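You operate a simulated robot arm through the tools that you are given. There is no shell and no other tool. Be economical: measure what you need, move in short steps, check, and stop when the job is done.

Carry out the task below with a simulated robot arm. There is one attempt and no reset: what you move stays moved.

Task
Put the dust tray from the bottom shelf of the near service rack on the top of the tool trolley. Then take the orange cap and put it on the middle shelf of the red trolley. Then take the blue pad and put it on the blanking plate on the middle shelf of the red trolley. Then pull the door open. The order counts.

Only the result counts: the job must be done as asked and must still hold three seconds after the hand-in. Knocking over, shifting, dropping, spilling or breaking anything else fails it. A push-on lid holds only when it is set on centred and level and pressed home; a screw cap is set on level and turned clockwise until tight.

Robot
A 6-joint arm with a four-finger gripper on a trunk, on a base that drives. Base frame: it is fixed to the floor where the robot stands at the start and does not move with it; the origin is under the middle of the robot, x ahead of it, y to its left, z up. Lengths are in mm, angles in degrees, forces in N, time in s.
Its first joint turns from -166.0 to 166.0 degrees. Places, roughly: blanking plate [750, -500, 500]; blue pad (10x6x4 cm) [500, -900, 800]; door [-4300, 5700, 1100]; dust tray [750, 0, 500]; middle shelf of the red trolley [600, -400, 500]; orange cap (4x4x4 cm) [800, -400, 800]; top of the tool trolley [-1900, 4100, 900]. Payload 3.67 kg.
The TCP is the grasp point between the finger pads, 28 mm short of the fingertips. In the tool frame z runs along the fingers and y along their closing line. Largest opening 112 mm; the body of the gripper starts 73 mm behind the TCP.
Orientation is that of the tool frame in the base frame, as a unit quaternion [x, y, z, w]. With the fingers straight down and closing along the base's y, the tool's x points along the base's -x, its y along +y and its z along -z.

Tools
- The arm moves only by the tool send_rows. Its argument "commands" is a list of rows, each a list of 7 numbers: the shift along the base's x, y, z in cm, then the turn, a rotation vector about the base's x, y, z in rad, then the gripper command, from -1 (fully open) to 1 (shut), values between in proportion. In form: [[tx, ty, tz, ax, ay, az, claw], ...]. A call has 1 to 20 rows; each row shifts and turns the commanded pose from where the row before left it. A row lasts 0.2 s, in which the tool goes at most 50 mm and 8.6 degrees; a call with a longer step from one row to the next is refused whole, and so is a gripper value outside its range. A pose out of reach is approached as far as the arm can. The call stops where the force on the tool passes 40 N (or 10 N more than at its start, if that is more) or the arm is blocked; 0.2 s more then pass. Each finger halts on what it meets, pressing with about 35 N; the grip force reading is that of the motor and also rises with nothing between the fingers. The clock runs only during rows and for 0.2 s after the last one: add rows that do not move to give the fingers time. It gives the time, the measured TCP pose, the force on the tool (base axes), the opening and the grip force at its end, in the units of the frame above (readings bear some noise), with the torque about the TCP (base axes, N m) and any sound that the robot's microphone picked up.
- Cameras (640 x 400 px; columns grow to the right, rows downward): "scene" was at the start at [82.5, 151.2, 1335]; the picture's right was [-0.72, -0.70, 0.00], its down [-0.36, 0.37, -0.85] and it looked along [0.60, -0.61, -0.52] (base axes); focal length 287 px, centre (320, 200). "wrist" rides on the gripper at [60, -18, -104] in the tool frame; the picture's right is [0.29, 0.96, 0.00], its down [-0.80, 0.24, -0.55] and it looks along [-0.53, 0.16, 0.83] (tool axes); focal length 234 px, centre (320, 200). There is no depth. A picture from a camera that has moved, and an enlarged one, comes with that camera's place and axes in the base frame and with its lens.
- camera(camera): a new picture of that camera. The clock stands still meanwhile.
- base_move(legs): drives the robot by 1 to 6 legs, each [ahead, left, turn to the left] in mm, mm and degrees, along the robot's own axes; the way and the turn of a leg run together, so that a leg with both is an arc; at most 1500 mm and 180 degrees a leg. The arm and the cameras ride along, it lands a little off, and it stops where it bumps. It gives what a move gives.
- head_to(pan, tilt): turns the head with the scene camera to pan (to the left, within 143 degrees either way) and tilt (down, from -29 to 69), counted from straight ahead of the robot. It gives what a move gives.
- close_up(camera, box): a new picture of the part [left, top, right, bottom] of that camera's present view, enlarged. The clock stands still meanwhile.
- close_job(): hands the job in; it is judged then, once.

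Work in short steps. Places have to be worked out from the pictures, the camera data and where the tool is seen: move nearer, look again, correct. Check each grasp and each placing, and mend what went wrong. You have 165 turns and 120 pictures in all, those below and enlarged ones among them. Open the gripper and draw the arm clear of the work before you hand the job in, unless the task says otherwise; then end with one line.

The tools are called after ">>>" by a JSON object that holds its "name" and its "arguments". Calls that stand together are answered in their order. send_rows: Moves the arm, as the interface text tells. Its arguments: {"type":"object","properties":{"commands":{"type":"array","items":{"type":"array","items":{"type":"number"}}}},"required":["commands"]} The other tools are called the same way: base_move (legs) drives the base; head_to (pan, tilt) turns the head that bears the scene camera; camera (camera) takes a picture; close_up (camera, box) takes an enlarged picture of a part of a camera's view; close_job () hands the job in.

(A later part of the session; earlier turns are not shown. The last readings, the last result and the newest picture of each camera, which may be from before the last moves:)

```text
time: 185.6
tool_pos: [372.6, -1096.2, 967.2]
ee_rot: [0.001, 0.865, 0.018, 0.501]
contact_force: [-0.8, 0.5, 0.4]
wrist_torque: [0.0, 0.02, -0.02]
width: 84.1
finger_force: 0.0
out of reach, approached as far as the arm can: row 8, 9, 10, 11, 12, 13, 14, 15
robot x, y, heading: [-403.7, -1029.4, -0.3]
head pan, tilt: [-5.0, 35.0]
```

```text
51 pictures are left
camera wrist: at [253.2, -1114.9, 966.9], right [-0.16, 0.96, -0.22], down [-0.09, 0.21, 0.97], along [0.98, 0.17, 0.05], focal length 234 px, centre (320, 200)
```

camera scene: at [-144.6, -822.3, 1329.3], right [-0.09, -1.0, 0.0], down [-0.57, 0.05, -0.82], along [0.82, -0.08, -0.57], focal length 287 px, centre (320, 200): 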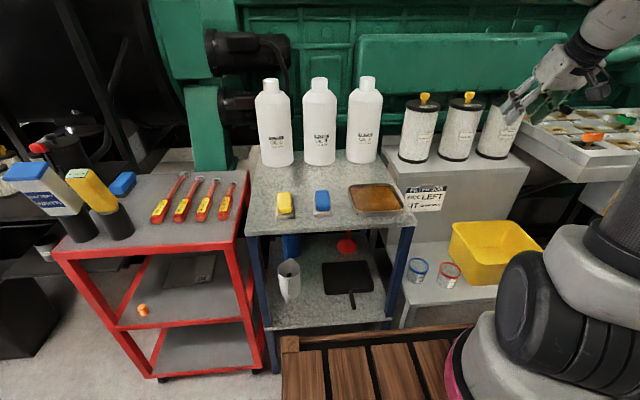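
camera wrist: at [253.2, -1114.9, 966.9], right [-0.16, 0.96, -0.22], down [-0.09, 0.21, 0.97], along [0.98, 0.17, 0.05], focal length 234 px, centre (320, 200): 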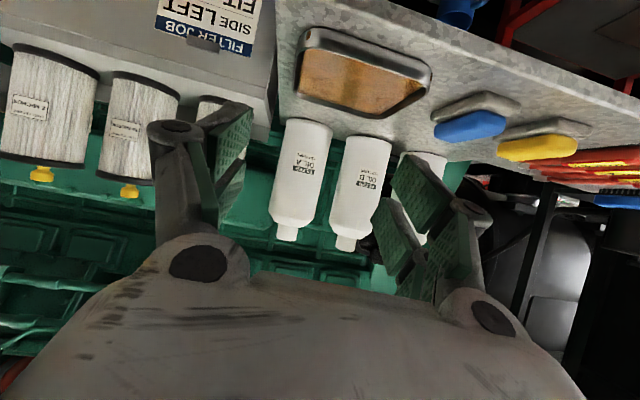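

The arm is at its inner reach limit here. I back the base 150 mm for a longer reach, then move the tool left and ahead.

>>> {"name": "base_move", "arguments": {"legs": [[-150, 0, 0]]}}

>>> {"name": "send_rows", "arguments": {"commands": [[4, 2, 0, 0, 0, 0, -0.5], [4, 3, 0, 0, 0, 0, -0.5], [4, 3, 0, 0, 0, 0, -0.5], [2, 4, 0, 0, 0, 0, -0.5], [2, 4, 0, 0, 0, 0, -0.5], [0, 4, 0, 0, 0, 0, -0.5], [0, 0, -3, 0, 0, 0, -0.5], [0, 0, -3, 0, 0, 0, -0.5], [0, 0, 0, 0, 0, 0, -0.5]]}}

>>> {"name": "camera", "arguments": {"camera": "wrist"}}

```text
time: 187.0
tool_pos: [222.2, -1093.8, 967.6]
ee_rot: [0.001, 0.865, 0.018, 0.501]
contact_force: [0.6, 0.0, 0.8]
wrist_torque: [-0.01, 0.02, 0.01]
width: 83.9
finger_force: 0.0
robot x, y, heading: [-558.5, -1030.3, -0.3]
head pan, tilt: [-5.0, 35.0]
```

```text
time: 189.0
tool_pos: [353.8, -1107.3, 894.0]
ee_rot: [-0.002, 0.866, 0.022, 0.5]
contact_force: [-0.6, 0.5, 0.5]
wrist_torque: [-0.02, 0.0, 0.01]
width: 84.2
finger_force: 0.1
out of reach, approached as far as the arm can: row 1, 2, 3, 4, 5, 6, 7, 8
robot x, y, heading: [-552.4, -1031.3, -0.2]
head pan, tilt: [-5.0, 35.0]
```

```text
50 pictures are left
camera wrist: at [234.4, -1128.7, 893.0], right [-0.17, 0.96, -0.21], down [-0.09, 0.2, 0.98], along [0.98, 0.18, 0.05], focal length 234 px, centre (320, 200)
```

wrist: 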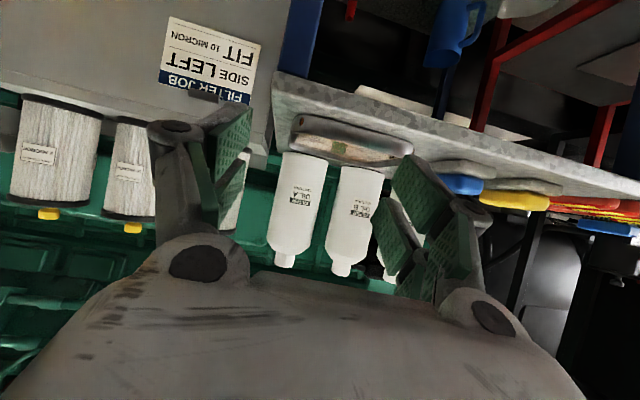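

The tool line can only pass to the right of the arm's axis by about 75 mm, so I need a slight yaw or a base further left. I measure the pad's position and yaw precisely.

>>> {"name": "close_up", "arguments": {"camera": "scene", "box": [240, 110, 400, 210]}}

```text
4.00 times, centred on (320, 160) of scene
camera zoom: at [-445.8, -820.7, 1329.3], right [-0.09, -1.0, 0.0], down [-0.57, 0.05, -0.82], along [0.82, -0.08, -0.57], focal length 1149 px, centre (320, 360)
```

zoom: 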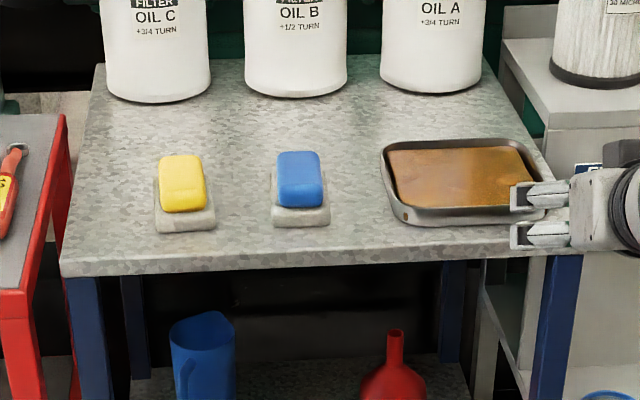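

I shift the base left 85 mm, then yaw the tool about 10° to the left and move towards the pad to look from nearer.

>>> {"name": "base_move", "arguments": {"legs": [[0, 85, 0]]}}

>>> {"name": "send_rows", "arguments": {"commands": [[0, 0, 1, 0, 0, 0.096, -0.3], [0, 0, 1, 0, 0, 0.096, -0.3], [2, 3, 0, 0, 0, 0, -0.3], [2, 3, 0, 0, 0, 0, -0.3], [2, 3, 0, 0, 0, 0, -0.3], [0, 0, 0, 0, 0, 0, -0.3]]}}

>>> {"name": "camera", "arguments": {"camera": "wrist"}}

```text
time: 190.1
tool_pos: [354.5, -1032.9, 893.3]
ee_rot: [-0.007, 0.866, 0.026, 0.5]
contact_force: [-2.2, 0.2, -0.4]
wrist_torque: [-0.04, -0.09, -0.06]
width: 84.1
finger_force: 0.1
robot x, y, heading: [-554.2, -965.6, 0.2]
head pan, tilt: [-5.0, 35.0]
```

```text
time: 191.5
tool_pos: [416.3, -943.1, 914.6]
ee_rot: [-0.089, 0.861, 0.072, 0.496]
contact_force: [-0.1, -0.7, 0.3]
wrist_torque: [0.02, 0.03, -0.04]
width: 72.5
finger_force: 0.1
robot x, y, heading: [-552.4, -966.1, 0.1]
head pan, tilt: [-5.0, 35.0]
```

```text
48 pictures are left
camera wrist: at [303.5, -987.6, 913.3], right [-0.36, 0.91, -0.21], down [-0.13, 0.18, 0.98], along [0.92, 0.38, 0.05], focal length 234 px, centre (320, 200)
```

wrist: 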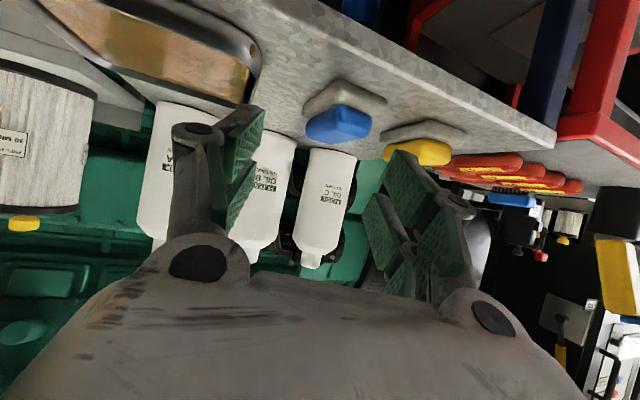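

Two wrist views put the blue part at about (535,-890,843). I enlarge for edges.

>>> {"name": "close_up", "arguments": {"camera": "wrist", "box": [260, 50, 460, 175]}}

```text
3.20 times, centred on (360, 112) of wrist
camera zoom: at [303.5, -987.6, 913.3], right [-0.36, 0.91, -0.21], down [-0.13, 0.18, 0.98], along [0.92, 0.38, 0.05], focal length 749 px, centre (192, 480)
```

zoom: 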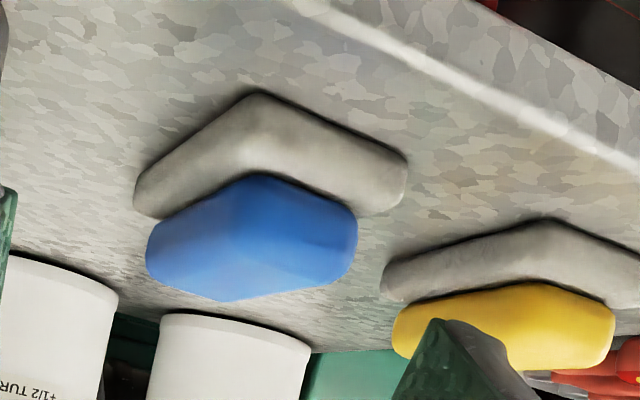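

The pad base spans x≈500–610, y≈-915..-860, the table is at z≈816 and the pad top at ≈856. I shift the base left a little more so I can use less yaw.

>>> {"name": "base_move", "arguments": {"legs": [[0, 40, 0]]}}

>>> {"name": "send_rows", "arguments": {"commands": [[0, 0, 0, 0, 0, -0.09, -0.3], [0, 0, 0, -0.03, 0, 0.017, -0.3], [0, 0, 0, 0, 0, 0, -0.3]]}}

```text
time: 192.2
tool_pos: [416.2, -942.1, 915.5]
ee_rot: [-0.089, 0.861, 0.072, 0.496]
contact_force: [0.2, -0.2, 0.0]
wrist_torque: [-0.01, -0.04, -0.01]
width: 72.8
finger_force: 0.0
robot x, y, heading: [-554.5, -962.6, 0.3]
head pan, tilt: [-5.0, 35.0]
stopped in leg 1: the robot was blocked; the commanded pose is now the measured one
```

```text
time: 193.0
tool_pos: [415.0, -942.9, 914.4]
ee_rot: [-0.066, 0.865, 0.043, 0.496]
contact_force: [0.2, 0.1, 0.1]
wrist_torque: [0.02, 0.01, 0.02]
width: 72.9
finger_force: 0.2
robot x, y, heading: [-556.3, -964.7, 0.1]
head pan, tilt: [-5.0, 35.0]
```

The base is against the cover at y≈-963, so I keep it there; the yaw is now 9°. I move to the pre-grasp point and look.

>>> {"name": "send_rows", "arguments": {"commands": [[1.3, 1.5, -0.8, 0, 0, 0, -0.2], [1.3, 1.5, -0.8, 0, 0, 0, -0.2], [1.4, 1.4, -0.8, 0, 0, 0, -0.2], [0, 0, -0.8, 0, 0, 0, -0.2], [0, 0, 0, 0, 0, 0, -0.2]]}}

>>> {"name": "camera", "arguments": {"camera": "wrist"}}

```text
time: 194.2
tool_pos: [462.2, -928.3, 887.6]
ee_rot: [-0.068, 0.865, 0.046, 0.495]
contact_force: [-0.3, 0.2, 0.7]
wrist_torque: [0.01, -0.03, 0.01]
width: 67.2
finger_force: 0.1
out of reach, approached as far as the arm can: row 1, 2, 3
robot x, y, heading: [-550.5, -965.1, 0.3]
head pan, tilt: [-5.0, 35.0]
```

```text
46 pictures are left
camera wrist: at [348.4, -966.0, 887.6], right [-0.3, 0.92, -0.24], down [-0.11, 0.21, 0.97], along [0.95, 0.32, 0.04], focal length 234 px, centre (320, 200)
```

wrist: 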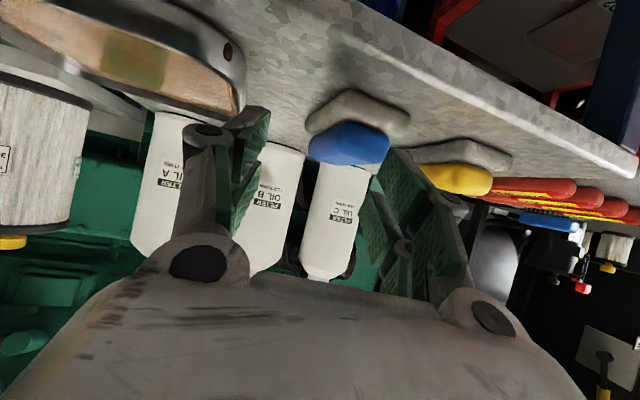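

A little more yaw is needed for reach; I set about 13°, which lets the closing fingers align the pad. I move to the pre-grasp point again.

>>> {"name": "send_rows", "arguments": {"commands": [[-1, 0, 0.5, 0, 0, 0.065, -0.43], [0, 1.3, 0, 0, 0, 0, -0.43], [0.2, 1.2, 0, 0, 0, 0, -0.43], [0.2, 0, 0, 0, 0, 0, -0.43], [0, 0, 0, 0, 0, 0, -0.43]]}}

>>> {"name": "camera", "arguments": {"camera": "wrist"}}

```text
time: 195.4
tool_pos: [455.8, -900.4, 894.5]
ee_rot: [-0.093, 0.862, 0.057, 0.495]
contact_force: [-0.2, 0.8, 0.2]
wrist_torque: [0.01, 0.02, -0.01]
width: 80.0
finger_force: 0.2
robot x, y, heading: [-555.9, -960.2, 0.4]
head pan, tilt: [-5.0, 35.0]
```

```text
45 pictures are left
camera wrist: at [343.4, -944.9, 892.6], right [-0.35, 0.9, -0.24], down [-0.13, 0.21, 0.97], along [0.93, 0.37, 0.04], focal length 234 px, centre (320, 200)
```

wrist: 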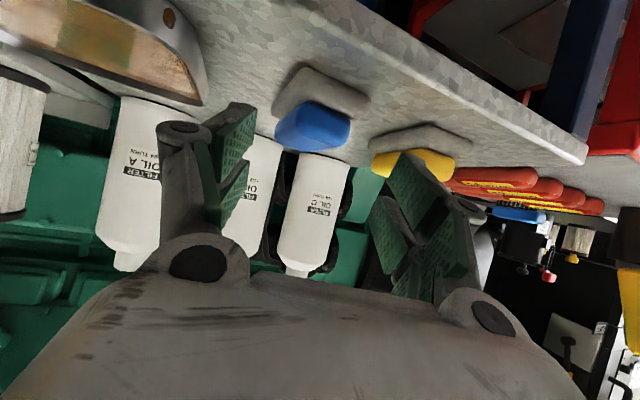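

The pad is in line (centre y≈-884, near end x≈505). I move in to TCP (525,-886,857).

>>> {"name": "send_rows", "arguments": {"commands": [[1.7, 0.36, -1, 0, 0, 0, -0.43], [1.7, 0.36, -1, 0, 0, 0, -0.43], [1.7, 0.36, -1, 0, 0, 0, -0.43], [1.7, 0.36, -0.7, 0, 0, 0, -0.43], [0, 0, 0, 0, 0, 0, -0.43]]}}

>>> {"name": "camera", "arguments": {"camera": "wrist"}}

```text
time: 196.6
tool_pos: [523.9, -887.6, 855.5]
ee_rot: [-0.094, 0.861, 0.058, 0.496]
contact_force: [0.4, 0.5, 0.6]
wrist_torque: [0.02, 0.02, 0.0]
width: 79.8
finger_force: 0.0
robot x, y, heading: [-554.3, -959.9, 0.2]
head pan, tilt: [-5.0, 35.0]
```

```text
44 pictures are left
camera wrist: at [412.0, -930.0, 855.5], right [-0.35, 0.9, -0.24], down [-0.13, 0.21, 0.97], along [0.93, 0.37, 0.04], focal length 234 px, centre (320, 200)
```

wrist: 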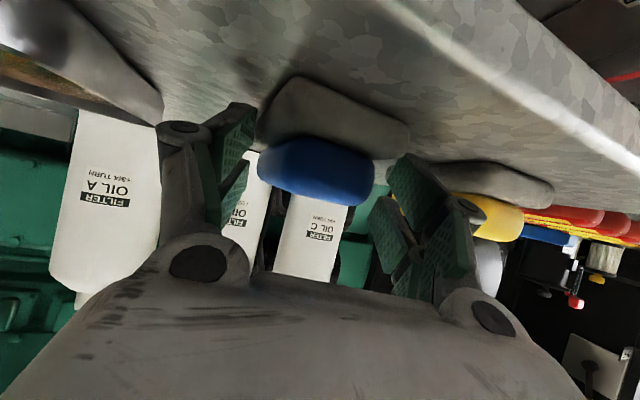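

The pad lies centred between the fingers. I close.

>>> {"name": "send_rows", "arguments": {"commands": [[0, 0, 0, 0, 0, 0, -0.2], [0, 0, 0, 0, 0, 0, 0], [0, 0, 0, 0, 0, 0, 0.3], [0, 0, 0, 0, 0, 0, 1], [0, 0, 0, 0, 0, 0, 1], [0, 0, 0, 0, 0, 0, 1]]}}

>>> {"name": "camera", "arguments": {"camera": "wrist"}}

```text
time: 198.0
tool_pos: [525.0, -887.2, 855.6]
ee_rot: [-0.094, 0.862, 0.058, 0.495]
contact_force: [-0.5, -0.1, 2.4]
wrist_torque: [0.06, -0.03, 0.01]
width: 54.0
finger_force: 35.3
robot x, y, heading: [-553.7, -965.4, 0.5]
head pan, tilt: [-5.0, 35.0]
```

```text
43 pictures are left
camera wrist: at [411.9, -930.0, 855.8], right [-0.35, 0.9, -0.24], down [-0.13, 0.21, 0.97], along [0.93, 0.37, 0.04], focal length 234 px, centre (320, 200)
```

wrist: 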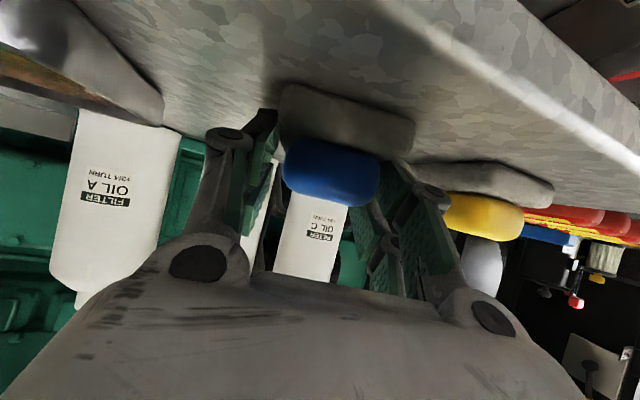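

Gripped at 54 mm. I lift 30 mm and check whether the whole pad came along.

>>> {"name": "send_rows", "arguments": {"commands": [[0, 0, 1, 0, 0, 0, 1], [0, 0, 1, 0, 0, 0, 1], [0, 0, 1, 0, 0, 0, 1], [0, 0, 0, 0, 0, 0, 1]]}}

>>> {"name": "camera", "arguments": {"camera": "wrist"}}

>>> {"name": "close_up", "arguments": {"camera": "scene", "box": [240, 110, 400, 210]}}

```text
time: 199.0
tool_pos: [524.4, -886.7, 886.1]
ee_rot: [-0.094, 0.862, 0.058, 0.495]
contact_force: [0.2, 0.1, -0.9]
wrist_torque: [0.02, 0.01, -0.01]
width: 54.1
finger_force: 34.9
robot x, y, heading: [-553.9, -967.5, 0.4]
head pan, tilt: [-5.0, 35.0]
```

```text
42 pictures are left
camera wrist: at [411.4, -930.3, 885.8], right [-0.35, 0.9, -0.24], down [-0.13, 0.21, 0.97], along [0.93, 0.37, 0.04], focal length 234 px, centre (320, 200)
```

wrist: 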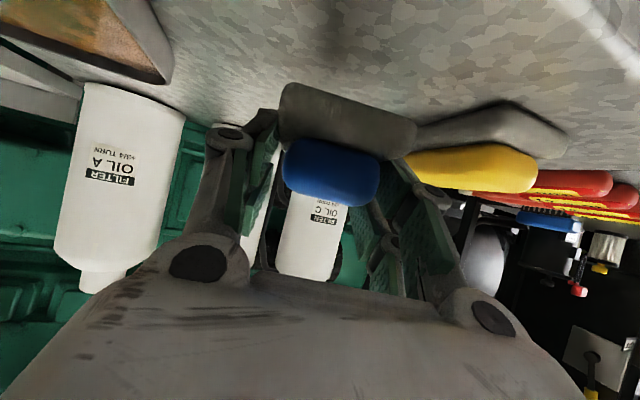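

```text
4.00 times, centred on (320, 160) of scene
camera zoom: at [-447.2, -755.3, 1329.3], right [-0.08, -1.0, 0.0], down [-0.57, 0.05, -0.82], along [0.82, -0.07, -0.57], focal length 1149 px, centre (320, 360)
```

zoom: 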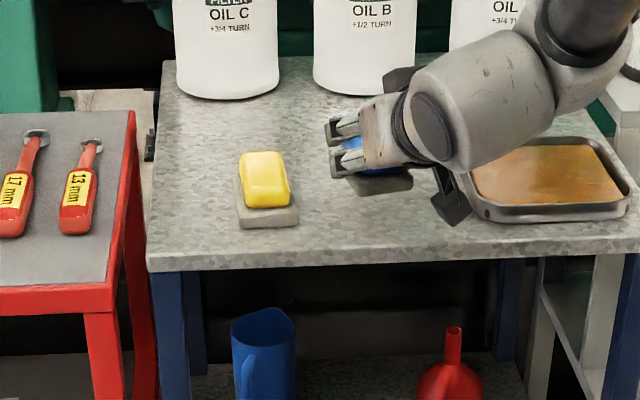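

The whole pad is in the hand. I raise it and retract the arm for travelling.

>>> {"name": "send_rows", "arguments": {"commands": [[0, 0, 4, 0, 0, 0, 1], [0, 0, 4, 0, 0, 0, 1], [0, 0, 4, 0, 0, 0, 1], [0, 0, 4, 0, 0, 0, 1], [0, 0, 4, 0, 0, 0, 1], [0, 0, 4, 0, 0, 0, 1], [-3.3, -3.3, 0, 0, 0, 0, 1], [-3.3, -3.3, 0, 0, 0, 0, 1], [-3.3, -3.3, 0, 0, 0, 0, 1], [-3.3, -3.3, 0, 0, 0, 0, 1], [-3.3, -3.3, 0, 0, 0, 0, 1], [-3.3, -3.3, 0, 0, 0, 0, 1], [-3.3, -3.3, 0, 0, 0, 0, 1], [-3.3, -3.3, 0, 0, 0, 0, 1], [-3.3, -3.3, 0, 0, 0, 0, 1], [-3.3, -3.3, 0, 0, 0, 0, 1], [0, 0, 0, 0, 0, 0, 1]]}}

>>> {"name": "base_move", "arguments": {"legs": [[0, -400, 0], [300, 0, 0], [0, 0, -90]]}}

```text
time: 202.6
tool_pos: [195.4, -1224.0, 1035.7]
ee_rot: [-0.094, 0.862, 0.058, 0.495]
contact_force: [-0.2, 0.2, -0.1]
wrist_torque: [0.03, -0.03, 0.0]
width: 53.9
finger_force: 34.9
out of reach, approached as far as the arm can: row 3, 4, 5, 6
robot x, y, heading: [-553.1, -965.0, 0.5]
head pan, tilt: [-5.0, 35.0]
```

```text
time: 210.6
tool_pos: [-512.7, -2106.3, 1037.4]
ee_rot: [0.545, 0.674, -0.31, 0.39]
contact_force: [-0.4, -0.3, 0.1]
wrist_torque: [0.02, 0.02, 0.0]
width: 53.7
finger_force: 34.8
robot x, y, heading: [-248.6, -1355.5, -90.3]
head pan, tilt: [-5.0, 35.0]
```

Now I drive back: into the corridor, back up to y≈235, over to x≈-500, and turn to face +x.

>>> {"name": "base_move", "arguments": {"legs": [[0, 340, 0], [-1500, 0, 0], [-100, 0, 0], [0, -600, 0], [0, 0, 90]]}}

>>> {"name": "head_to", "arguments": {"pan": -30, "tilt": 30}}

>>> {"name": "camera", "arguments": {"camera": "scene"}}

```text
time: 227.4
tool_pos: [240.0, -18.1, 1036.0]
ee_rot: [-0.096, 0.861, 0.06, 0.495]
contact_force: [0.7, 0.0, -0.7]
wrist_torque: [-0.03, 0.01, 0.0]
width: 53.6
finger_force: 35.1
robot x, y, heading: [-508.4, 239.3, 0.6]
head pan, tilt: [-5.0, 35.0]
```

```text
time: 228.3
tool_pos: [240.4, -18.3, 1036.4]
ee_rot: [-0.095, 0.861, 0.059, 0.496]
contact_force: [-0.3, -0.6, -0.2]
wrist_torque: [0.0, 0.05, 0.0]
width: 53.9
finger_force: 35.4
robot x, y, heading: [-513.6, 239.3, 0.7]
head pan, tilt: [-30.0, 30.0]
```

```text
40 pictures are left
camera scene: at [-413.5, 410.2, 1337.0], right [-0.49, -0.87, 0.0], down [-0.44, 0.25, -0.87], along [0.75, -0.42, -0.5], focal length 287 px, centre (320, 200)
```

scene: 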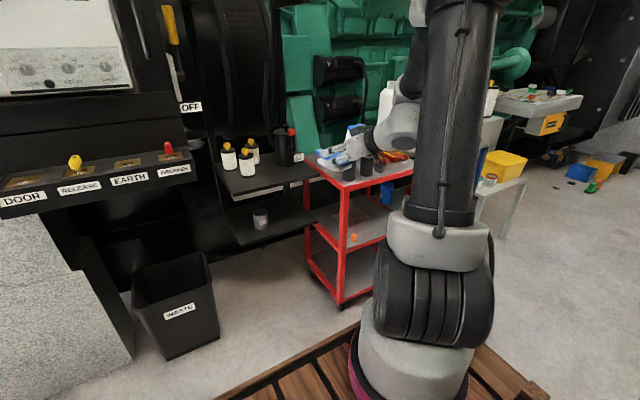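

All looks in order. I move the base to about (-530,-100), set the tool yaw back to 0 and lower the pad in front of the middle shelf.

>>> {"name": "base_move", "arguments": {"legs": [[-15, -340, -0.6]]}}

>>> {"name": "send_rows", "arguments": {"commands": [[1, -0.5, 0, 0, 0, -0.108, 1], [1, -0.5, 0, 0, 0, -0.108, 1], [1, -0.5, -2, 0, 0, 0, 1], [1, -0.5, -4, 0, 0, 0, 1], [1, -0.5, -4, 0, 0, 0, 1], [1, -0.5, -4, 0, 0, 0, 1], [0, 0, -4, 0, 0, 0, 1], [0, 0, -4, 0, 0, 0, 1], [0, 0, -4, 0, 0, 0, 1], [0, 0, -4, 0, 0, 0, 1], [0, 0, -4, 0, 0, 0, 1], [0, 0, -4, 0, 0, 0, 1], [0, 0, -4, 0, 0, 0, 1], [0, 0, -4, 0, 0, 0, 1], [0, 0, 0, 0, 0, 0, 1]]}}

>>> {"name": "camera", "arguments": {"camera": "wrist"}}

```text
time: 230.5
tool_pos: [222.9, -367.8, 1035.6]
ee_rot: [-0.089, 0.862, 0.056, 0.496]
contact_force: [-0.2, 0.2, -0.6]
wrist_torque: [0.04, 0.02, 0.01]
width: 53.7
finger_force: 34.8
robot x, y, heading: [-524.3, -98.0, -0.4]
head pan, tilt: [-30.0, 30.0]
```

```text
time: 233.7
tool_pos: [330.5, -444.5, 599.7]
ee_rot: [0.005, 0.868, 0.006, 0.497]
contact_force: [-0.2, 1.0, -0.3]
wrist_torque: [0.0, -0.04, -0.01]
width: 54.0
finger_force: 35.0
out of reach, approached as far as the arm can: row 9, 10, 11, 12, 13, 14
robot x, y, heading: [-522.6, -103.7, -0.0]
head pan, tilt: [-30.0, 30.0]
```

```text
39 pictures are left
camera wrist: at [210.4, -462.5, 598.8], right [-0.14, 0.96, -0.23], down [-0.08, 0.22, 0.97], along [0.99, 0.16, 0.04], focal length 234 px, centre (320, 200)
```

wrist: 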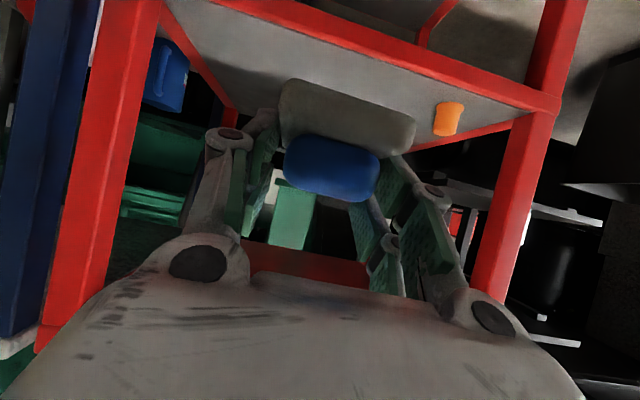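

The arm reached its inner limit, but the pad is in front of the opening at a good height. I move ahead in x and check where it goes.

>>> {"name": "send_rows", "arguments": {"commands": [[3, 0, 0, 0, 0, 0, 1], [3, 0, 0, 0, 0, 0, 1], [3, 0, 0, 0, 0, 0, 1], [0, 0, 0, 0, 0, 0, 1]]}}

>>> {"name": "camera", "arguments": {"camera": "wrist"}}

```text
time: 234.7
tool_pos: [420.0, -444.5, 598.6]
ee_rot: [0.003, 0.867, 0.002, 0.498]
contact_force: [0.1, 0.1, -0.4]
wrist_torque: [-0.01, 0.0, 0.03]
width: 54.0
finger_force: 35.4
robot x, y, heading: [-524.2, -98.7, -0.1]
head pan, tilt: [-30.0, 30.0]
```

```text
38 pictures are left
camera wrist: at [300.0, -461.5, 598.8], right [-0.14, 0.96, -0.24], down [-0.08, 0.23, 0.97], along [0.99, 0.15, 0.04], focal length 234 px, centre (320, 200)
```

wrist: 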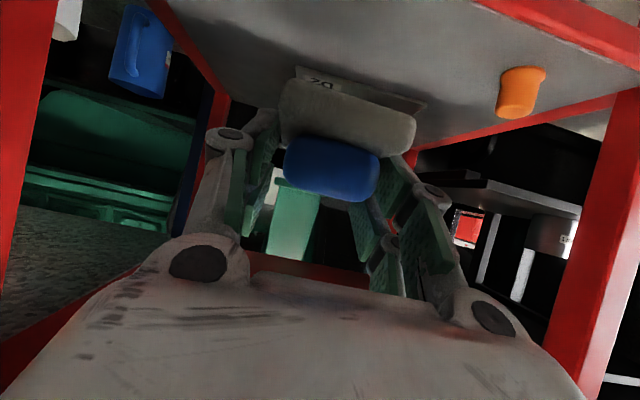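

The plate's front edge is at x≈575, y -323..-482. I move further in towards TCP (612,-402) in two parts, checking the forearm against the top edge.

>>> {"name": "send_rows", "arguments": {"commands": [[2, 0.85, -0.6, 0, 0, 0, 1], [2, 0.85, -0.6, 0, 0, 0, 1], [2, 0.85, -0.6, 0, 0, 0, 1], [2, 0.85, -0.6, 0, 0, 0, 1], [2, 0.85, -0.6, 0, 0, 0, 1], [0, 0, 0, 0, 0, 0, 1]]}}

>>> {"name": "close_up", "arguments": {"camera": "scene", "box": [240, 60, 480, 300]}}

```text
time: 236.1
tool_pos: [519.1, -401.6, 569.6]
ee_rot: [0.003, 0.867, 0.003, 0.499]
contact_force: [-0.2, 0.0, -0.7]
wrist_torque: [0.05, 0.05, 0.01]
width: 53.6
finger_force: 35.2
robot x, y, heading: [-517.8, -99.5, -0.0]
head pan, tilt: [-30.0, 30.0]
```

```text
1.67 times, centred on (360, 180) of scene
camera zoom: at [-425.1, 69.8, 1337.1], right [-0.5, -0.86, 0.0], down [-0.43, 0.25, -0.87], along [0.75, -0.44, -0.5], focal length 479 px, centre (253, 233)
```

zoom: 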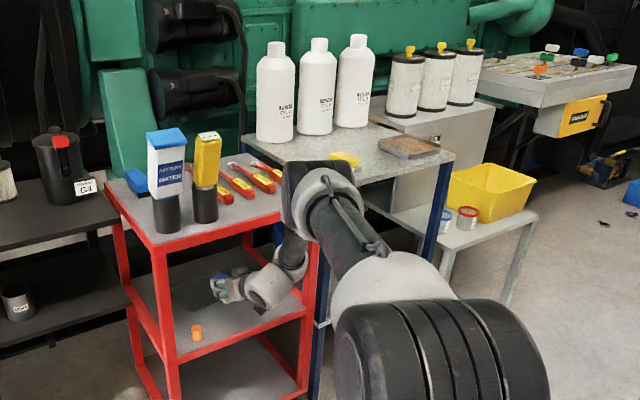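

The view shows the gripper inside, forearm clear of the top edge. I go on to x≈606 and take another look.

>>> {"name": "send_rows", "arguments": {"commands": [[1.8, 0, -0.5, 0, 0, 0, 1], [1.8, 0, -0.5, 0, 0, 0, 1], [1.8, 0, -0.5, 0, 0, 0, 1], [1.8, 0, -0.5, 0, 0, 0, 1], [1.5, 0, -0.5, 0, 0, 0, 1], [0, 0, 0, 0, 0, 0, 1]]}}

>>> {"name": "close_up", "arguments": {"camera": "scene", "box": [240, 60, 480, 300]}}

>>> {"name": "camera", "arguments": {"camera": "wrist"}}

```text
time: 237.5
tool_pos: [605.9, -402.1, 543.9]
ee_rot: [0.004, 0.867, 0.001, 0.499]
contact_force: [0.1, -0.6, 0.2]
wrist_torque: [-0.03, 0.02, -0.01]
width: 53.9
finger_force: 35.1
robot x, y, heading: [-521.0, -100.3, -0.3]
head pan, tilt: [-30.0, 30.0]
```

```text
1.67 times, centred on (360, 180) of scene
camera zoom: at [-425.1, 69.8, 1337.1], right [-0.5, -0.86, 0.0], down [-0.43, 0.25, -0.87], along [0.75, -0.44, -0.5], focal length 479 px, centre (253, 233)
```

zoom: 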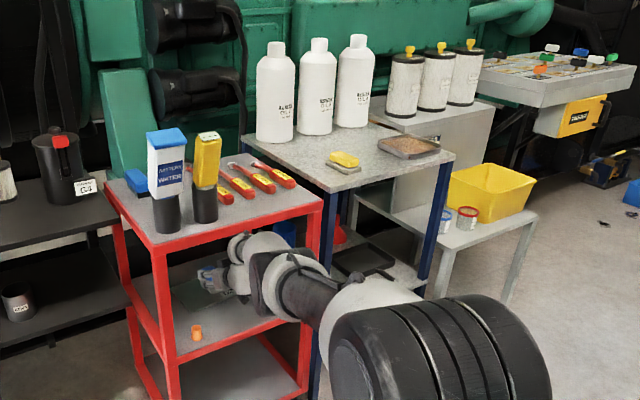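

```text
35 pictures are left
camera wrist: at [486.4, -420.4, 544.8], right [-0.14, 0.96, -0.24], down [-0.08, 0.23, 0.97], along [0.99, 0.15, 0.04], focal length 234 px, centre (320, 200)
```

wrist: 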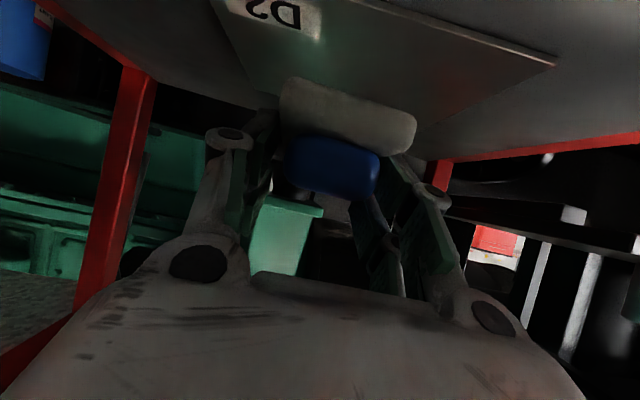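

The pad is over the plate (front edge x≈576, y -322..-482). I lower 25 mm, then finer.

>>> {"name": "send_rows", "arguments": {"commands": [[0.2, 0, -0.5, 0, 0, 0, 1], [0.2, 0, -0.5, 0, 0, 0, 1], [0, 0, -0.5, 0, 0, 0, 1], [0, 0, -0.5, 0, 0, 0, 1], [0, 0, -0.4, 0, 0, 0, 1], [0, 0, 0, 0, 0, 0, 1]]}}

>>> {"name": "close_up", "arguments": {"camera": "wrist", "box": [200, 20, 480, 195]}}

```text
time: 238.9
tool_pos: [603.6, -400.7, 533.0]
ee_rot: [0.004, 0.867, 0.002, 0.498]
contact_force: [-0.1, 0.0, -0.4]
wrist_torque: [0.0, -0.02, 0.01]
width: 54.0
finger_force: 35.6
out of reach, approached as far as the arm can: row 2, 4
robot x, y, heading: [-522.5, -101.1, -0.4]
head pan, tilt: [-30.0, 30.0]
```

```text
2.29 times, centred on (340, 108) of wrist
camera zoom: at [483.4, -418.5, 533.6], right [-0.14, 0.96, -0.24], down [-0.08, 0.23, 0.97], along [0.99, 0.15, 0.04], focal length 535 px, centre (274, 411)
```

zoom: 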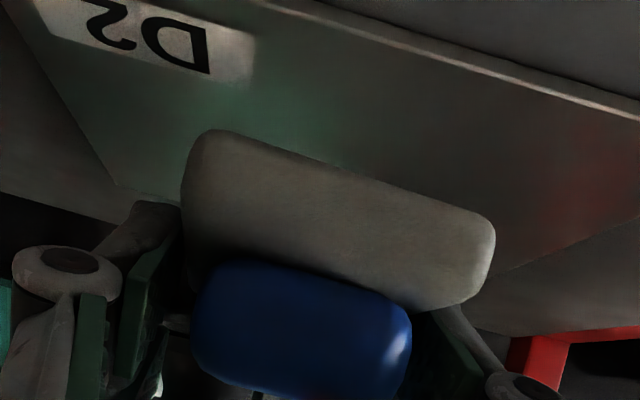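

The arm is at full stretch. I draw the arm back 70 mm, drive the base ahead 70 mm, and then lower.

>>> {"name": "send_rows", "arguments": {"commands": [[-2, 0, 0.2, 0, 0, 0, 1], [-2, 0, 0.2, 0, 0, 0, 1], [-2, 0, 0, 0, 0, 0, 1], [-1, 0, 0, 0, 0, 0, 1], [0, 0, 0, 0, 0, 0, 1]]}}

>>> {"name": "base_move", "arguments": {"legs": [[75, 0, 0]]}}

>>> {"name": "send_rows", "arguments": {"commands": [[0, 0, -0.5, 0, 0, 0, 1], [0, 0, -0.5, 0, 0, 0, 1], [0, 0, -0.4, 0, 0, 0, 1], [0, 0, 0, 0, 0, 0, 1]]}}

>>> {"name": "close_up", "arguments": {"camera": "wrist", "box": [200, 20, 480, 195]}}

```text
time: 240.1
tool_pos: [533.6, -400.9, 536.6]
ee_rot: [0.004, 0.867, 0.002, 0.499]
contact_force: [-0.7, 0.5, -0.8]
wrist_torque: [-0.01, 0.0, -0.01]
width: 53.7
finger_force: 35.6
out of reach, approached as far as the arm can: row 1
robot x, y, heading: [-522.6, -99.3, -0.3]
head pan, tilt: [-30.0, 30.0]
```

```text
time: 241.1
tool_pos: [610.9, -402.0, 537.0]
ee_rot: [0.004, 0.867, 0.002, 0.498]
contact_force: [1.7, -0.1, -0.4]
wrist_torque: [-0.01, -0.02, 0.04]
width: 54.2
finger_force: 35.0
robot x, y, heading: [-450.1, -99.8, 0.0]
head pan, tilt: [-30.0, 30.0]
```

```text
time: 242.1
tool_pos: [609.3, -401.7, 520.8]
ee_rot: [0.004, 0.867, 0.002, 0.498]
contact_force: [0.6, 0.8, -1.1]
wrist_torque: [0.01, 0.0, 0.01]
width: 53.8
finger_force: 34.6
robot x, y, heading: [-449.3, -99.4, -0.5]
head pan, tilt: [-30.0, 30.0]
```

```text
2.29 times, centred on (340, 108) of wrist
camera zoom: at [490.2, -418.9, 522.4], right [-0.14, 0.96, -0.24], down [-0.08, 0.23, 0.97], along [0.99, 0.15, 0.04], focal length 535 px, centre (274, 411)
```

zoom: 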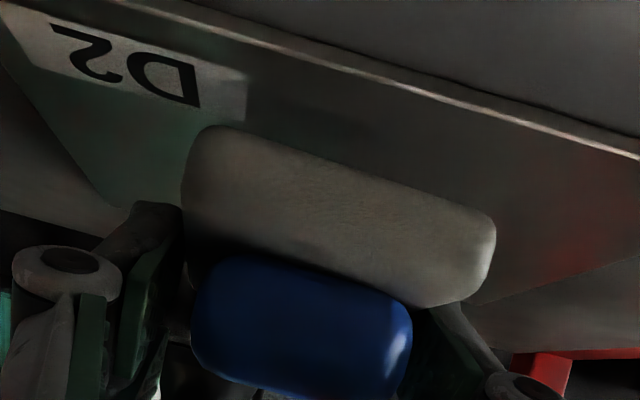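

Still clear. I lower in 3 mm rows until contact.

>>> {"name": "send_rows", "arguments": {"commands": [[0, 0, -0.3, 0, 0, 0, 1], [0, 0, -0.3, 0, 0, 0, 1], [0, 0, -0.2, 0, 0, 0, 1], [0, 0, 0, 0, 0, 0, 1]]}}

>>> {"name": "close_up", "arguments": {"camera": "wrist", "box": [200, 20, 480, 195]}}

```text
time: 243.1
tool_pos: [609.0, -401.3, 515.2]
ee_rot: [0.004, 0.867, 0.002, 0.498]
contact_force: [0.0, -0.6, -0.4]
wrist_torque: [-0.01, 0.01, 0.01]
width: 53.8
finger_force: 34.9
robot x, y, heading: [-447.0, -97.7, -0.2]
head pan, tilt: [-30.0, 30.0]
```

```text
2.29 times, centred on (340, 108) of wrist
camera zoom: at [490.3, -419.0, 514.5], right [-0.14, 0.96, -0.24], down [-0.08, 0.23, 0.97], along [0.99, 0.15, 0.04], focal length 535 px, centre (274, 411)
```

zoom: 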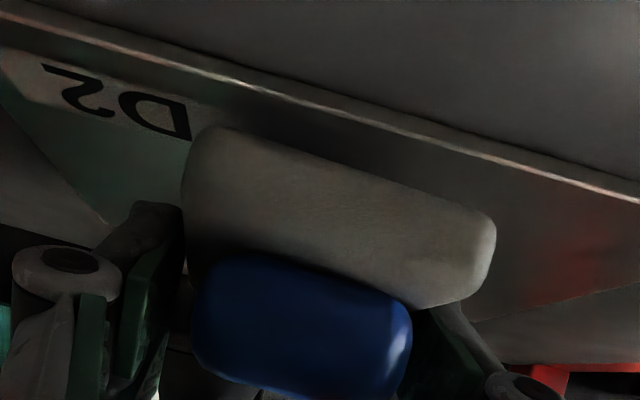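

A small gap remains. I go on down in 2 mm rows.

>>> {"name": "send_rows", "arguments": {"commands": [[0, 0, -0.2, 0, 0, 0, 1], [0, 0, -0.2, 0, 0, 0, 1], [0, 0, -0.2, 0, 0, 0, 1], [0, 0, 0, 0, 0, 0, 1]]}}

```text
time: 244.1
tool_pos: [609.1, -401.7, 507.5]
ee_rot: [0.004, 0.867, 0.001, 0.498]
contact_force: [0.5, 0.0, -0.8]
wrist_torque: [0.04, 0.0, 0.0]
width: 53.6
finger_force: 35.3
robot x, y, heading: [-451.7, -100.0, -0.1]
head pan, tilt: [-30.0, 30.0]
```

>>> {"name": "send_rows", "arguments": {"commands": [[0, 0, -0.2, 0, 0, 0, 1], [0, 0, -0.2, 0, 0, 0, 1], [0, 0, 0, 0, 0, 0, 1]]}}

>>> {"name": "close_up", "arguments": {"camera": "wrist", "box": [200, 20, 480, 195]}}

```text
time: 244.9
tool_pos: [609.6, -401.7, 504.7]
ee_rot: [0.003, 0.867, 0.002, 0.499]
contact_force: [0.0, 0.2, -0.8]
wrist_torque: [-0.04, -0.01, 0.0]
width: 53.9
finger_force: 35.0
robot x, y, heading: [-445.4, -102.0, -0.2]
head pan, tilt: [-30.0, 30.0]
```

```text
2.29 times, centred on (340, 108) of wrist
camera zoom: at [490.7, -419.4, 504.8], right [-0.14, 0.96, -0.24], down [-0.08, 0.23, 0.97], along [0.99, 0.15, 0.04], focal length 535 px, centre (274, 411)
```

zoom: 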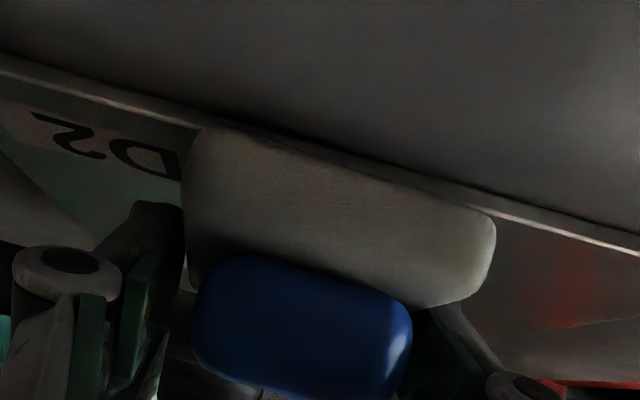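

The pad's lower edge is almost at the plate. I keep lowering 2 mm at a time.

>>> {"name": "send_rows", "arguments": {"commands": [[0, 0, -0.2, 0, 0, 0, 1], [0, 0, -0.15, 0, 0, 0, 1], [0, 0, 0, 0, 0, 0, 1]]}}

```text
time: 245.7
tool_pos: [610.1, -402.1, 503.0]
ee_rot: [0.003, 0.866, 0.002, 0.501]
contact_force: [1.1, -0.4, 11.5]
wrist_torque: [-0.33, -0.61, 0.03]
width: 53.8
finger_force: 35.1
robot x, y, heading: [-446.6, -104.7, -0.4]
head pan, tilt: [-30.0, 30.0]
```

Contact (12 N). I release slowly.

>>> {"name": "send_rows", "arguments": {"commands": [[0, 0, 0, 0, 0, 0, 0.0], [0, 0, 0, 0, 0, 0, -0.1], [0, 0, 0, 0, 0, 0, -0.25], [0, 0, 0, 0, 0, 0, -0.25], [0, 0, 0, 0, 0, 0, -0.25]]}}

>>> {"name": "camera", "arguments": {"camera": "wrist"}}

```text
time: 246.9
tool_pos: [610.4, -401.6, 501.1]
ee_rot: [0.004, 0.867, 0.002, 0.498]
contact_force: [0.3, 0.5, -0.2]
wrist_torque: [0.0, 0.01, 0.04]
width: 70.0
finger_force: 0.1
robot x, y, heading: [-450.9, -98.9, -0.2]
head pan, tilt: [-30.0, 30.0]
```

```text
30 pictures are left
camera wrist: at [490.4, -419.3, 501.3], right [-0.14, 0.96, -0.24], down [-0.08, 0.23, 0.97], along [0.99, 0.15, 0.04], focal length 234 px, centre (320, 200)
```

wrist: 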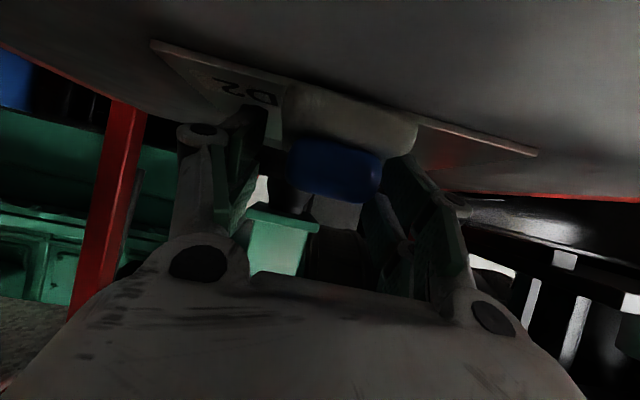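

The pad sits on the plate. I raise slightly, draw back out, and check.

>>> {"name": "send_rows", "arguments": {"commands": [[-0.3, 0, 0.5, 0, 0, 0, -0.25], [-1.5, 0, 0.8, 0, 0, 0, -0.25], [-2, 0, 1, 0, 0, 0, -0.25], [-3, 0, 1, 0, 0, 0, -0.25], [-3, 0, 1, 0, 0, 0, -0.25], [-3, 0, 0, 0, 0, 0, -0.25], [0, 0, 0, 0, 0, 0, -0.25]]}}

>>> {"name": "camera", "arguments": {"camera": "wrist"}}

```text
time: 248.5
tool_pos: [482.8, -402.3, 544.2]
ee_rot: [0.004, 0.867, 0.002, 0.499]
contact_force: [-0.2, 0.8, -0.3]
wrist_torque: [0.0, 0.01, 0.01]
width: 70.0
finger_force: 0.0
robot x, y, heading: [-450.2, -97.0, -0.3]
head pan, tilt: [-30.0, 30.0]
```

```text
29 pictures are left
camera wrist: at [361.9, -419.0, 543.9], right [-0.14, 0.96, -0.24], down [-0.08, 0.23, 0.97], along [0.99, 0.15, 0.04], focal length 234 px, centre (320, 200)
```

wrist: 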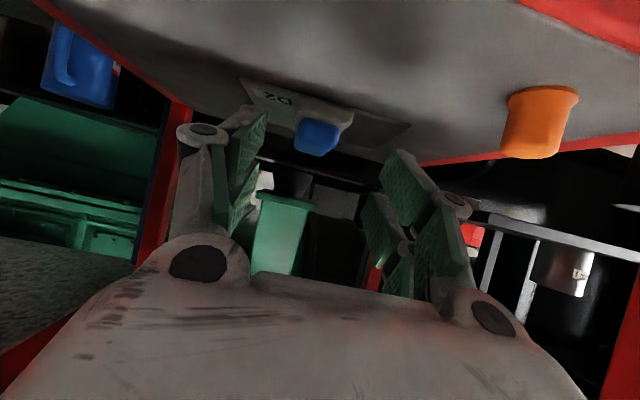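

Pad and cap are both well placed on the middle shelf. I back out, raise the arm and start towards the door.

>>> {"name": "base_move", "arguments": {"legs": [[-150, 0, 0]]}}

>>> {"name": "send_rows", "arguments": {"commands": [[0, 0, 4, 0, 0, 0, 0], [0, 0, 4, 0, 0, 0, 0], [0, 0, 4, 0, 0, 0, 0], [0, 0, 4, 0, 0, 0, 0], [0, 0, 4, 0, 0, 0, 0], [0, 0, 4, 0, 0, 0, 0], [0, 0, 4, 0, 0, 0, 0], [0, 0, 4, 0, 0, 0, 0], [0, 0, 4, 0, 0, 0, 0], [0, 0, 4, 0, 0, 0, 0], [0, 0, 4, 0, 0, 0, 0], [0, 0, 4, 0, 0, 0, 0], [0, 0, 0, 0, 0, 0, 0]]}}

>>> {"name": "base_move", "arguments": {"legs": [[0, 370, 0], [0, 0, 90], [0, -460, 0], [1500, 0, 0], [1500, 0, 0], [650, 0, 0]]}}

>>> {"name": "head_to", "arguments": {"pan": 60, "tilt": 10}}

>>> {"name": "camera", "arguments": {"camera": "scene"}}

```text
time: 249.9
tool_pos: [330.5, -400.7, 544.5]
ee_rot: [0.004, 0.867, 0.001, 0.499]
contact_force: [-0.4, -0.1, -0.3]
wrist_torque: [0.01, -0.01, 0.01]
width: 70.1
finger_force: 0.1
robot x, y, heading: [-601.8, -102.9, 0.1]
head pan, tilt: [-30.0, 30.0]
```

```text
time: 252.7
tool_pos: [330.5, -401.7, 1024.5]
ee_rot: [0.004, 0.867, 0.002, 0.499]
contact_force: [0.0, -0.1, -0.5]
wrist_torque: [0.01, -0.02, 0.03]
width: 56.2
finger_force: 0.1
robot x, y, heading: [-601.3, -98.0, -0.3]
head pan, tilt: [-30.0, 30.0]
```

```text
time: 278.5
tool_pos: [244.7, 4833.3, 1023.8]
ee_rot: [-0.604, 0.622, 0.35, 0.355]
contact_force: [-0.5, 0.3, 0.2]
wrist_torque: [0.02, 0.01, 0.0]
width: 56.0
finger_force: 0.1
robot x, y, heading: [-78.6, 3911.8, 88.4]
head pan, tilt: [-30.0, 30.0]
```

```text
time: 280.1
tool_pos: [243.2, 4834.2, 1023.9]
ee_rot: [-0.604, 0.622, 0.35, 0.355]
contact_force: [0.4, 0.1, -0.1]
wrist_torque: [0.0, 0.0, -0.01]
width: 55.8
finger_force: 0.1
robot x, y, heading: [-76.1, 3911.2, 88.6]
head pan, tilt: [60.0, 10.0]
```

```text
28 pictures are left
camera scene: at [-370.6, 3985.6, 1369.4], right [0.52, 0.85, 0.0], down [0.15, -0.09, -0.98], along [-0.84, 0.51, -0.17], focal length 287 px, centre (320, 200)
```

scene: 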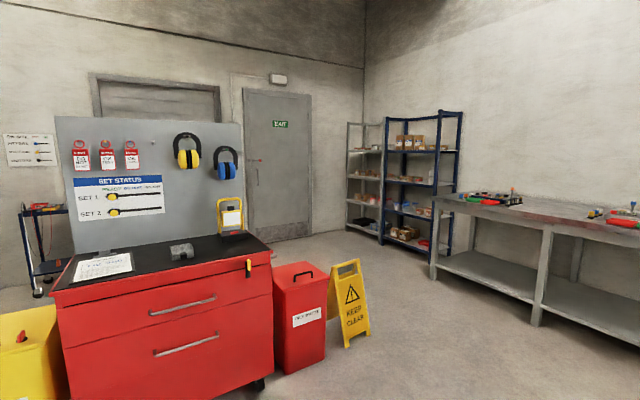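

The door is in view beside the board, and the tray is still on the trolley. I enlarge the door.

>>> {"name": "close_up", "arguments": {"camera": "scene", "box": [225, 75, 345, 255]}}

```text
2.22 times, centred on (285, 165) of scene
camera zoom: at [-370.6, 3985.6, 1369.4], right [0.52, 0.85, 0.0], down [0.15, -0.09, -0.98], along [-0.84, 0.51, -0.17], focal length 638 px, centre (398, 278)
```

zoom: 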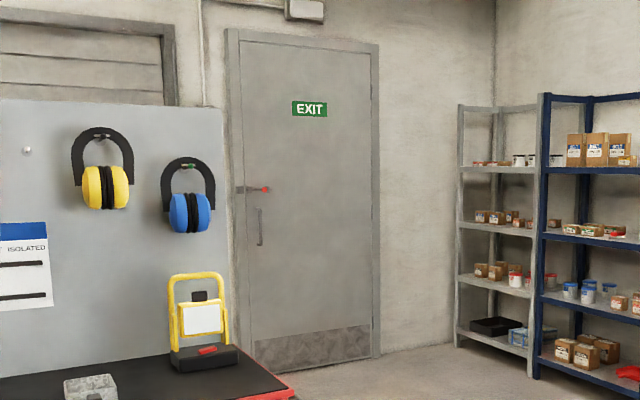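

The door has a pull handle and above it a slide bolt with a red knob on its left (−y) side; the hinges are on the right. I drive round by y≈5900, past the wet-floor sign.

>>> {"name": "base_move", "arguments": {"legs": [[0, 0, 91.5], [0, -1400, 0], [0, -550, 0], [1500, 0, 0], [700, 0, 0]]}}

>>> {"name": "head_to", "arguments": {"pan": 8, "tilt": 12}}

>>> {"name": "camera", "arguments": {"camera": "scene"}}

```text
time: 304.2
tool_pos: [-3227.1, 6110.6, 1024.3]
ee_rot: [0.867, 0.005, -0.498, 0.007]
contact_force: [-1.0, 0.3, -0.2]
wrist_torque: [-0.02, -0.03, 0.0]
width: 55.8
finger_force: 0.0
robot x, y, heading: [-2292.4, 5828.3, -179.1]
head pan, tilt: [60.0, 10.0]
```

```text
time: 305.4
tool_pos: [-3228.0, 6110.0, 1024.1]
ee_rot: [0.867, 0.004, -0.498, 0.006]
contact_force: [-0.6, 0.2, -0.6]
wrist_torque: [-0.01, 0.01, 0.02]
width: 56.0
finger_force: 0.0
robot x, y, heading: [-2295.3, 5830.3, -179.3]
head pan, tilt: [8.0, 12.0]
```

```text
26 pictures are left
camera scene: at [-2401.5, 5598.6, 1366.2], right [-0.15, 0.99, 0.0], down [0.21, 0.03, -0.98], along [-0.97, -0.15, -0.21], focal length 287 px, centre (320, 200)
```

scene: 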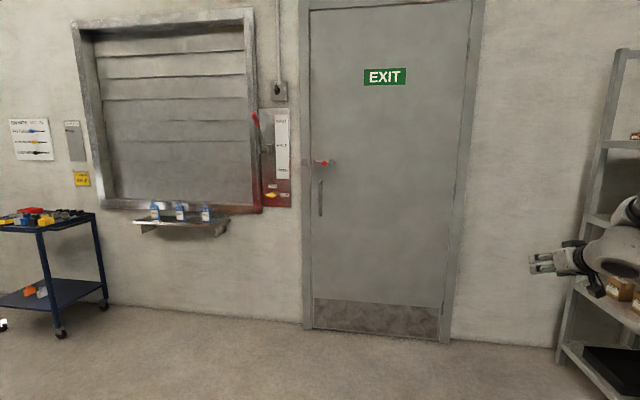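

A clear view of the door. I enlarge the bolt and handle.

>>> {"name": "close_up", "arguments": {"camera": "scene", "box": [245, 80, 365, 230]}}

```text
2.67 times, centred on (305, 155) of scene
camera zoom: at [-2401.5, 5598.6, 1366.2], right [-0.15, 0.99, 0.0], down [0.21, 0.03, -0.98], along [-0.97, -0.15, -0.21], focal length 766 px, centre (360, 320)
```

zoom: 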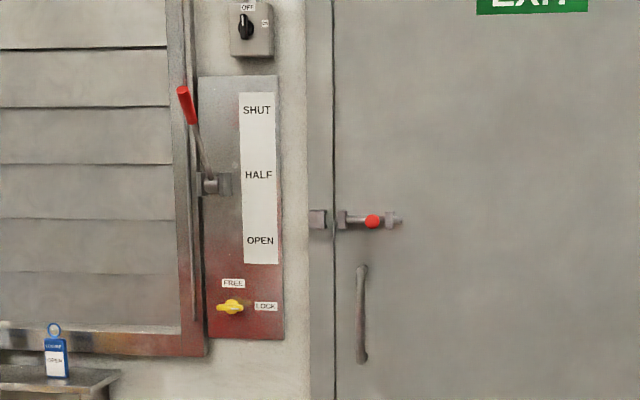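

I zoom further on the bolt to see whether it is drawn.

>>> {"name": "close_up", "arguments": {"camera": "scene", "box": [298, 148, 330, 172]}}

```text
16.00 times, centred on (314, 160) of scene
camera zoom: at [-2401.5, 5598.6, 1366.2], right [-0.15, 0.99, 0.0], down [0.21, 0.03, -0.98], along [-0.97, -0.15, -0.21], focal length 4595 px, centre (416, 840)
```

zoom: 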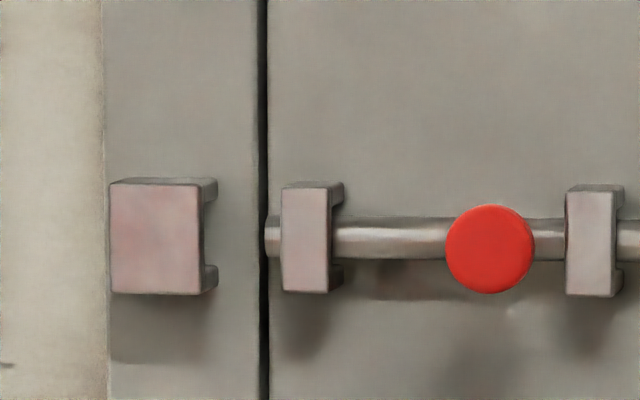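

The bolt is drawn back, so the door only needs pulling. Its handle is a vertical bar near (-4229,5320,995), with hinges at y≈6170. I move the base so that the gripper stands in front of the handle.

>>> {"name": "base_move", "arguments": {"legs": [[500, 0, -0.8], [0, 790, 0], [320, 0, 0]]}}

>>> {"name": "camera", "arguments": {"camera": "wrist"}}

>>> {"name": "head_to", "arguments": {"pan": -10, "tilt": 20}}

>>> {"name": "camera", "arguments": {"camera": "scene"}}

```text
time: 314.0
tool_pos: [-4048.1, 5321.2, 1023.9]
ee_rot: [0.867, 0.001, -0.499, 0.005]
contact_force: [0.3, -0.6, -0.4]
wrist_torque: [-0.01, 0.01, 0.0]
width: 56.1
finger_force: 0.1
robot x, y, heading: [-3113.4, 5030.4, -179.7]
head pan, tilt: [8.0, 12.0]
```

```text
23 pictures are left
camera wrist: at [-3927.5, 5340.1, 1024.0], right [0.15, -0.96, -0.24], down [0.08, -0.23, 0.97], along [-0.99, -0.17, 0.04], focal length 234 px, centre (320, 200)
```

wrist: 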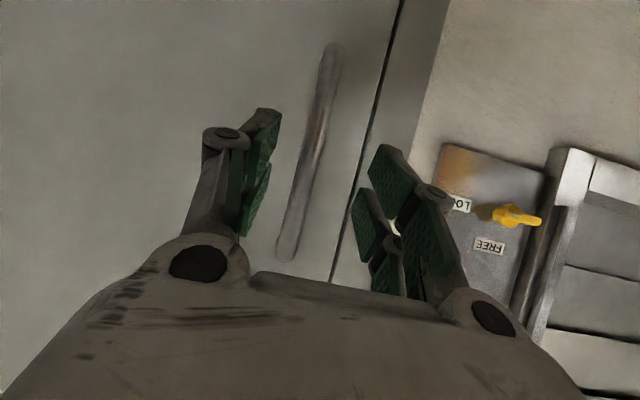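

```text
time: 314.8
tool_pos: [-4047.8, 5321.0, 1024.1]
ee_rot: [0.867, 0.001, -0.498, 0.004]
contact_force: [0.2, -0.4, 0.2]
wrist_torque: [-0.02, -0.01, -0.01]
width: 55.9
finger_force: 0.1
robot x, y, heading: [-3112.9, 5034.2, -179.7]
head pan, tilt: [-10.0, 20.0]
```

```text
22 pictures are left
camera scene: at [-3225.3, 4832.6, 1353.1], right [0.17, 0.99, 0.0], down [0.34, -0.06, -0.94], along [-0.93, 0.16, -0.34], focal length 287 px, centre (320, 200)
```

scene: 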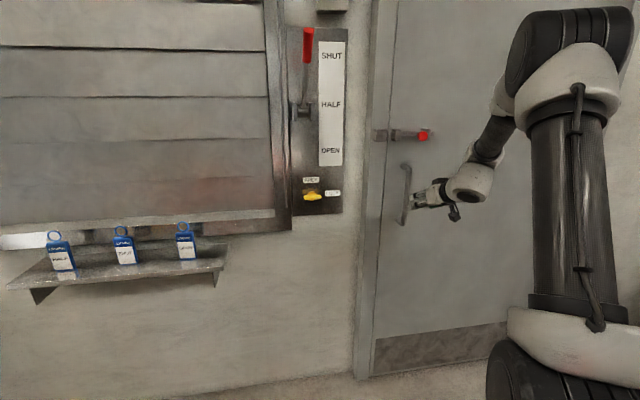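

The handle's position comes out at about (-4175,5320), z 875–1100, right between the fingers. I go ahead 105 mm and check.

>>> {"name": "send_rows", "arguments": {"commands": [[-2, 0, -0.5, 0, 0, 0, -0.1], [-2, 0, -0.5, 0, 0, 0, -0.1], [-2, 0, -0.5, 0, 0, 0, -0.1], [-2, 0, -0.5, 0, 0, 0, -0.1], [-1.5, 0, 0, 0, 0, 0, -0.1], [-1, 0, 0, 0, 0, 0, -0.1], [0, 0, 0, 0, 0, 0, -0.1]]}}

>>> {"name": "camera", "arguments": {"camera": "wrist"}}

```text
time: 316.4
tool_pos: [-4153.3, 5322.7, 1004.9]
ee_rot: [0.867, 0.001, -0.499, 0.005]
contact_force: [0.9, -0.2, 0.2]
wrist_torque: [0.01, 0.02, -0.04]
width: 61.5
finger_force: 0.1
robot x, y, heading: [-3115.8, 5030.2, -179.7]
head pan, tilt: [-10.0, 20.0]
```

```text
21 pictures are left
camera wrist: at [-4032.3, 5340.4, 1003.9], right [0.15, -0.96, -0.24], down [0.08, -0.23, 0.97], along [-0.99, -0.17, 0.04], focal length 234 px, centre (320, 200)
```

wrist: 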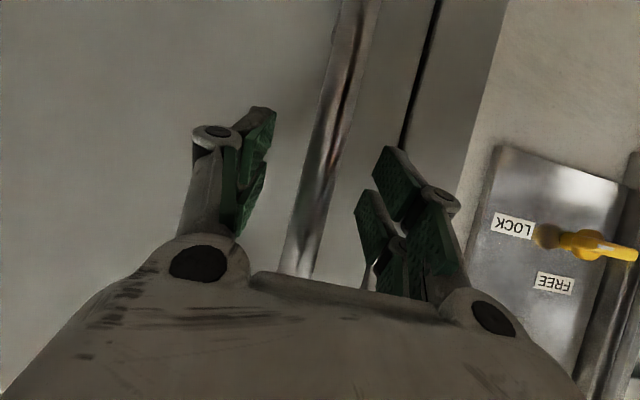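

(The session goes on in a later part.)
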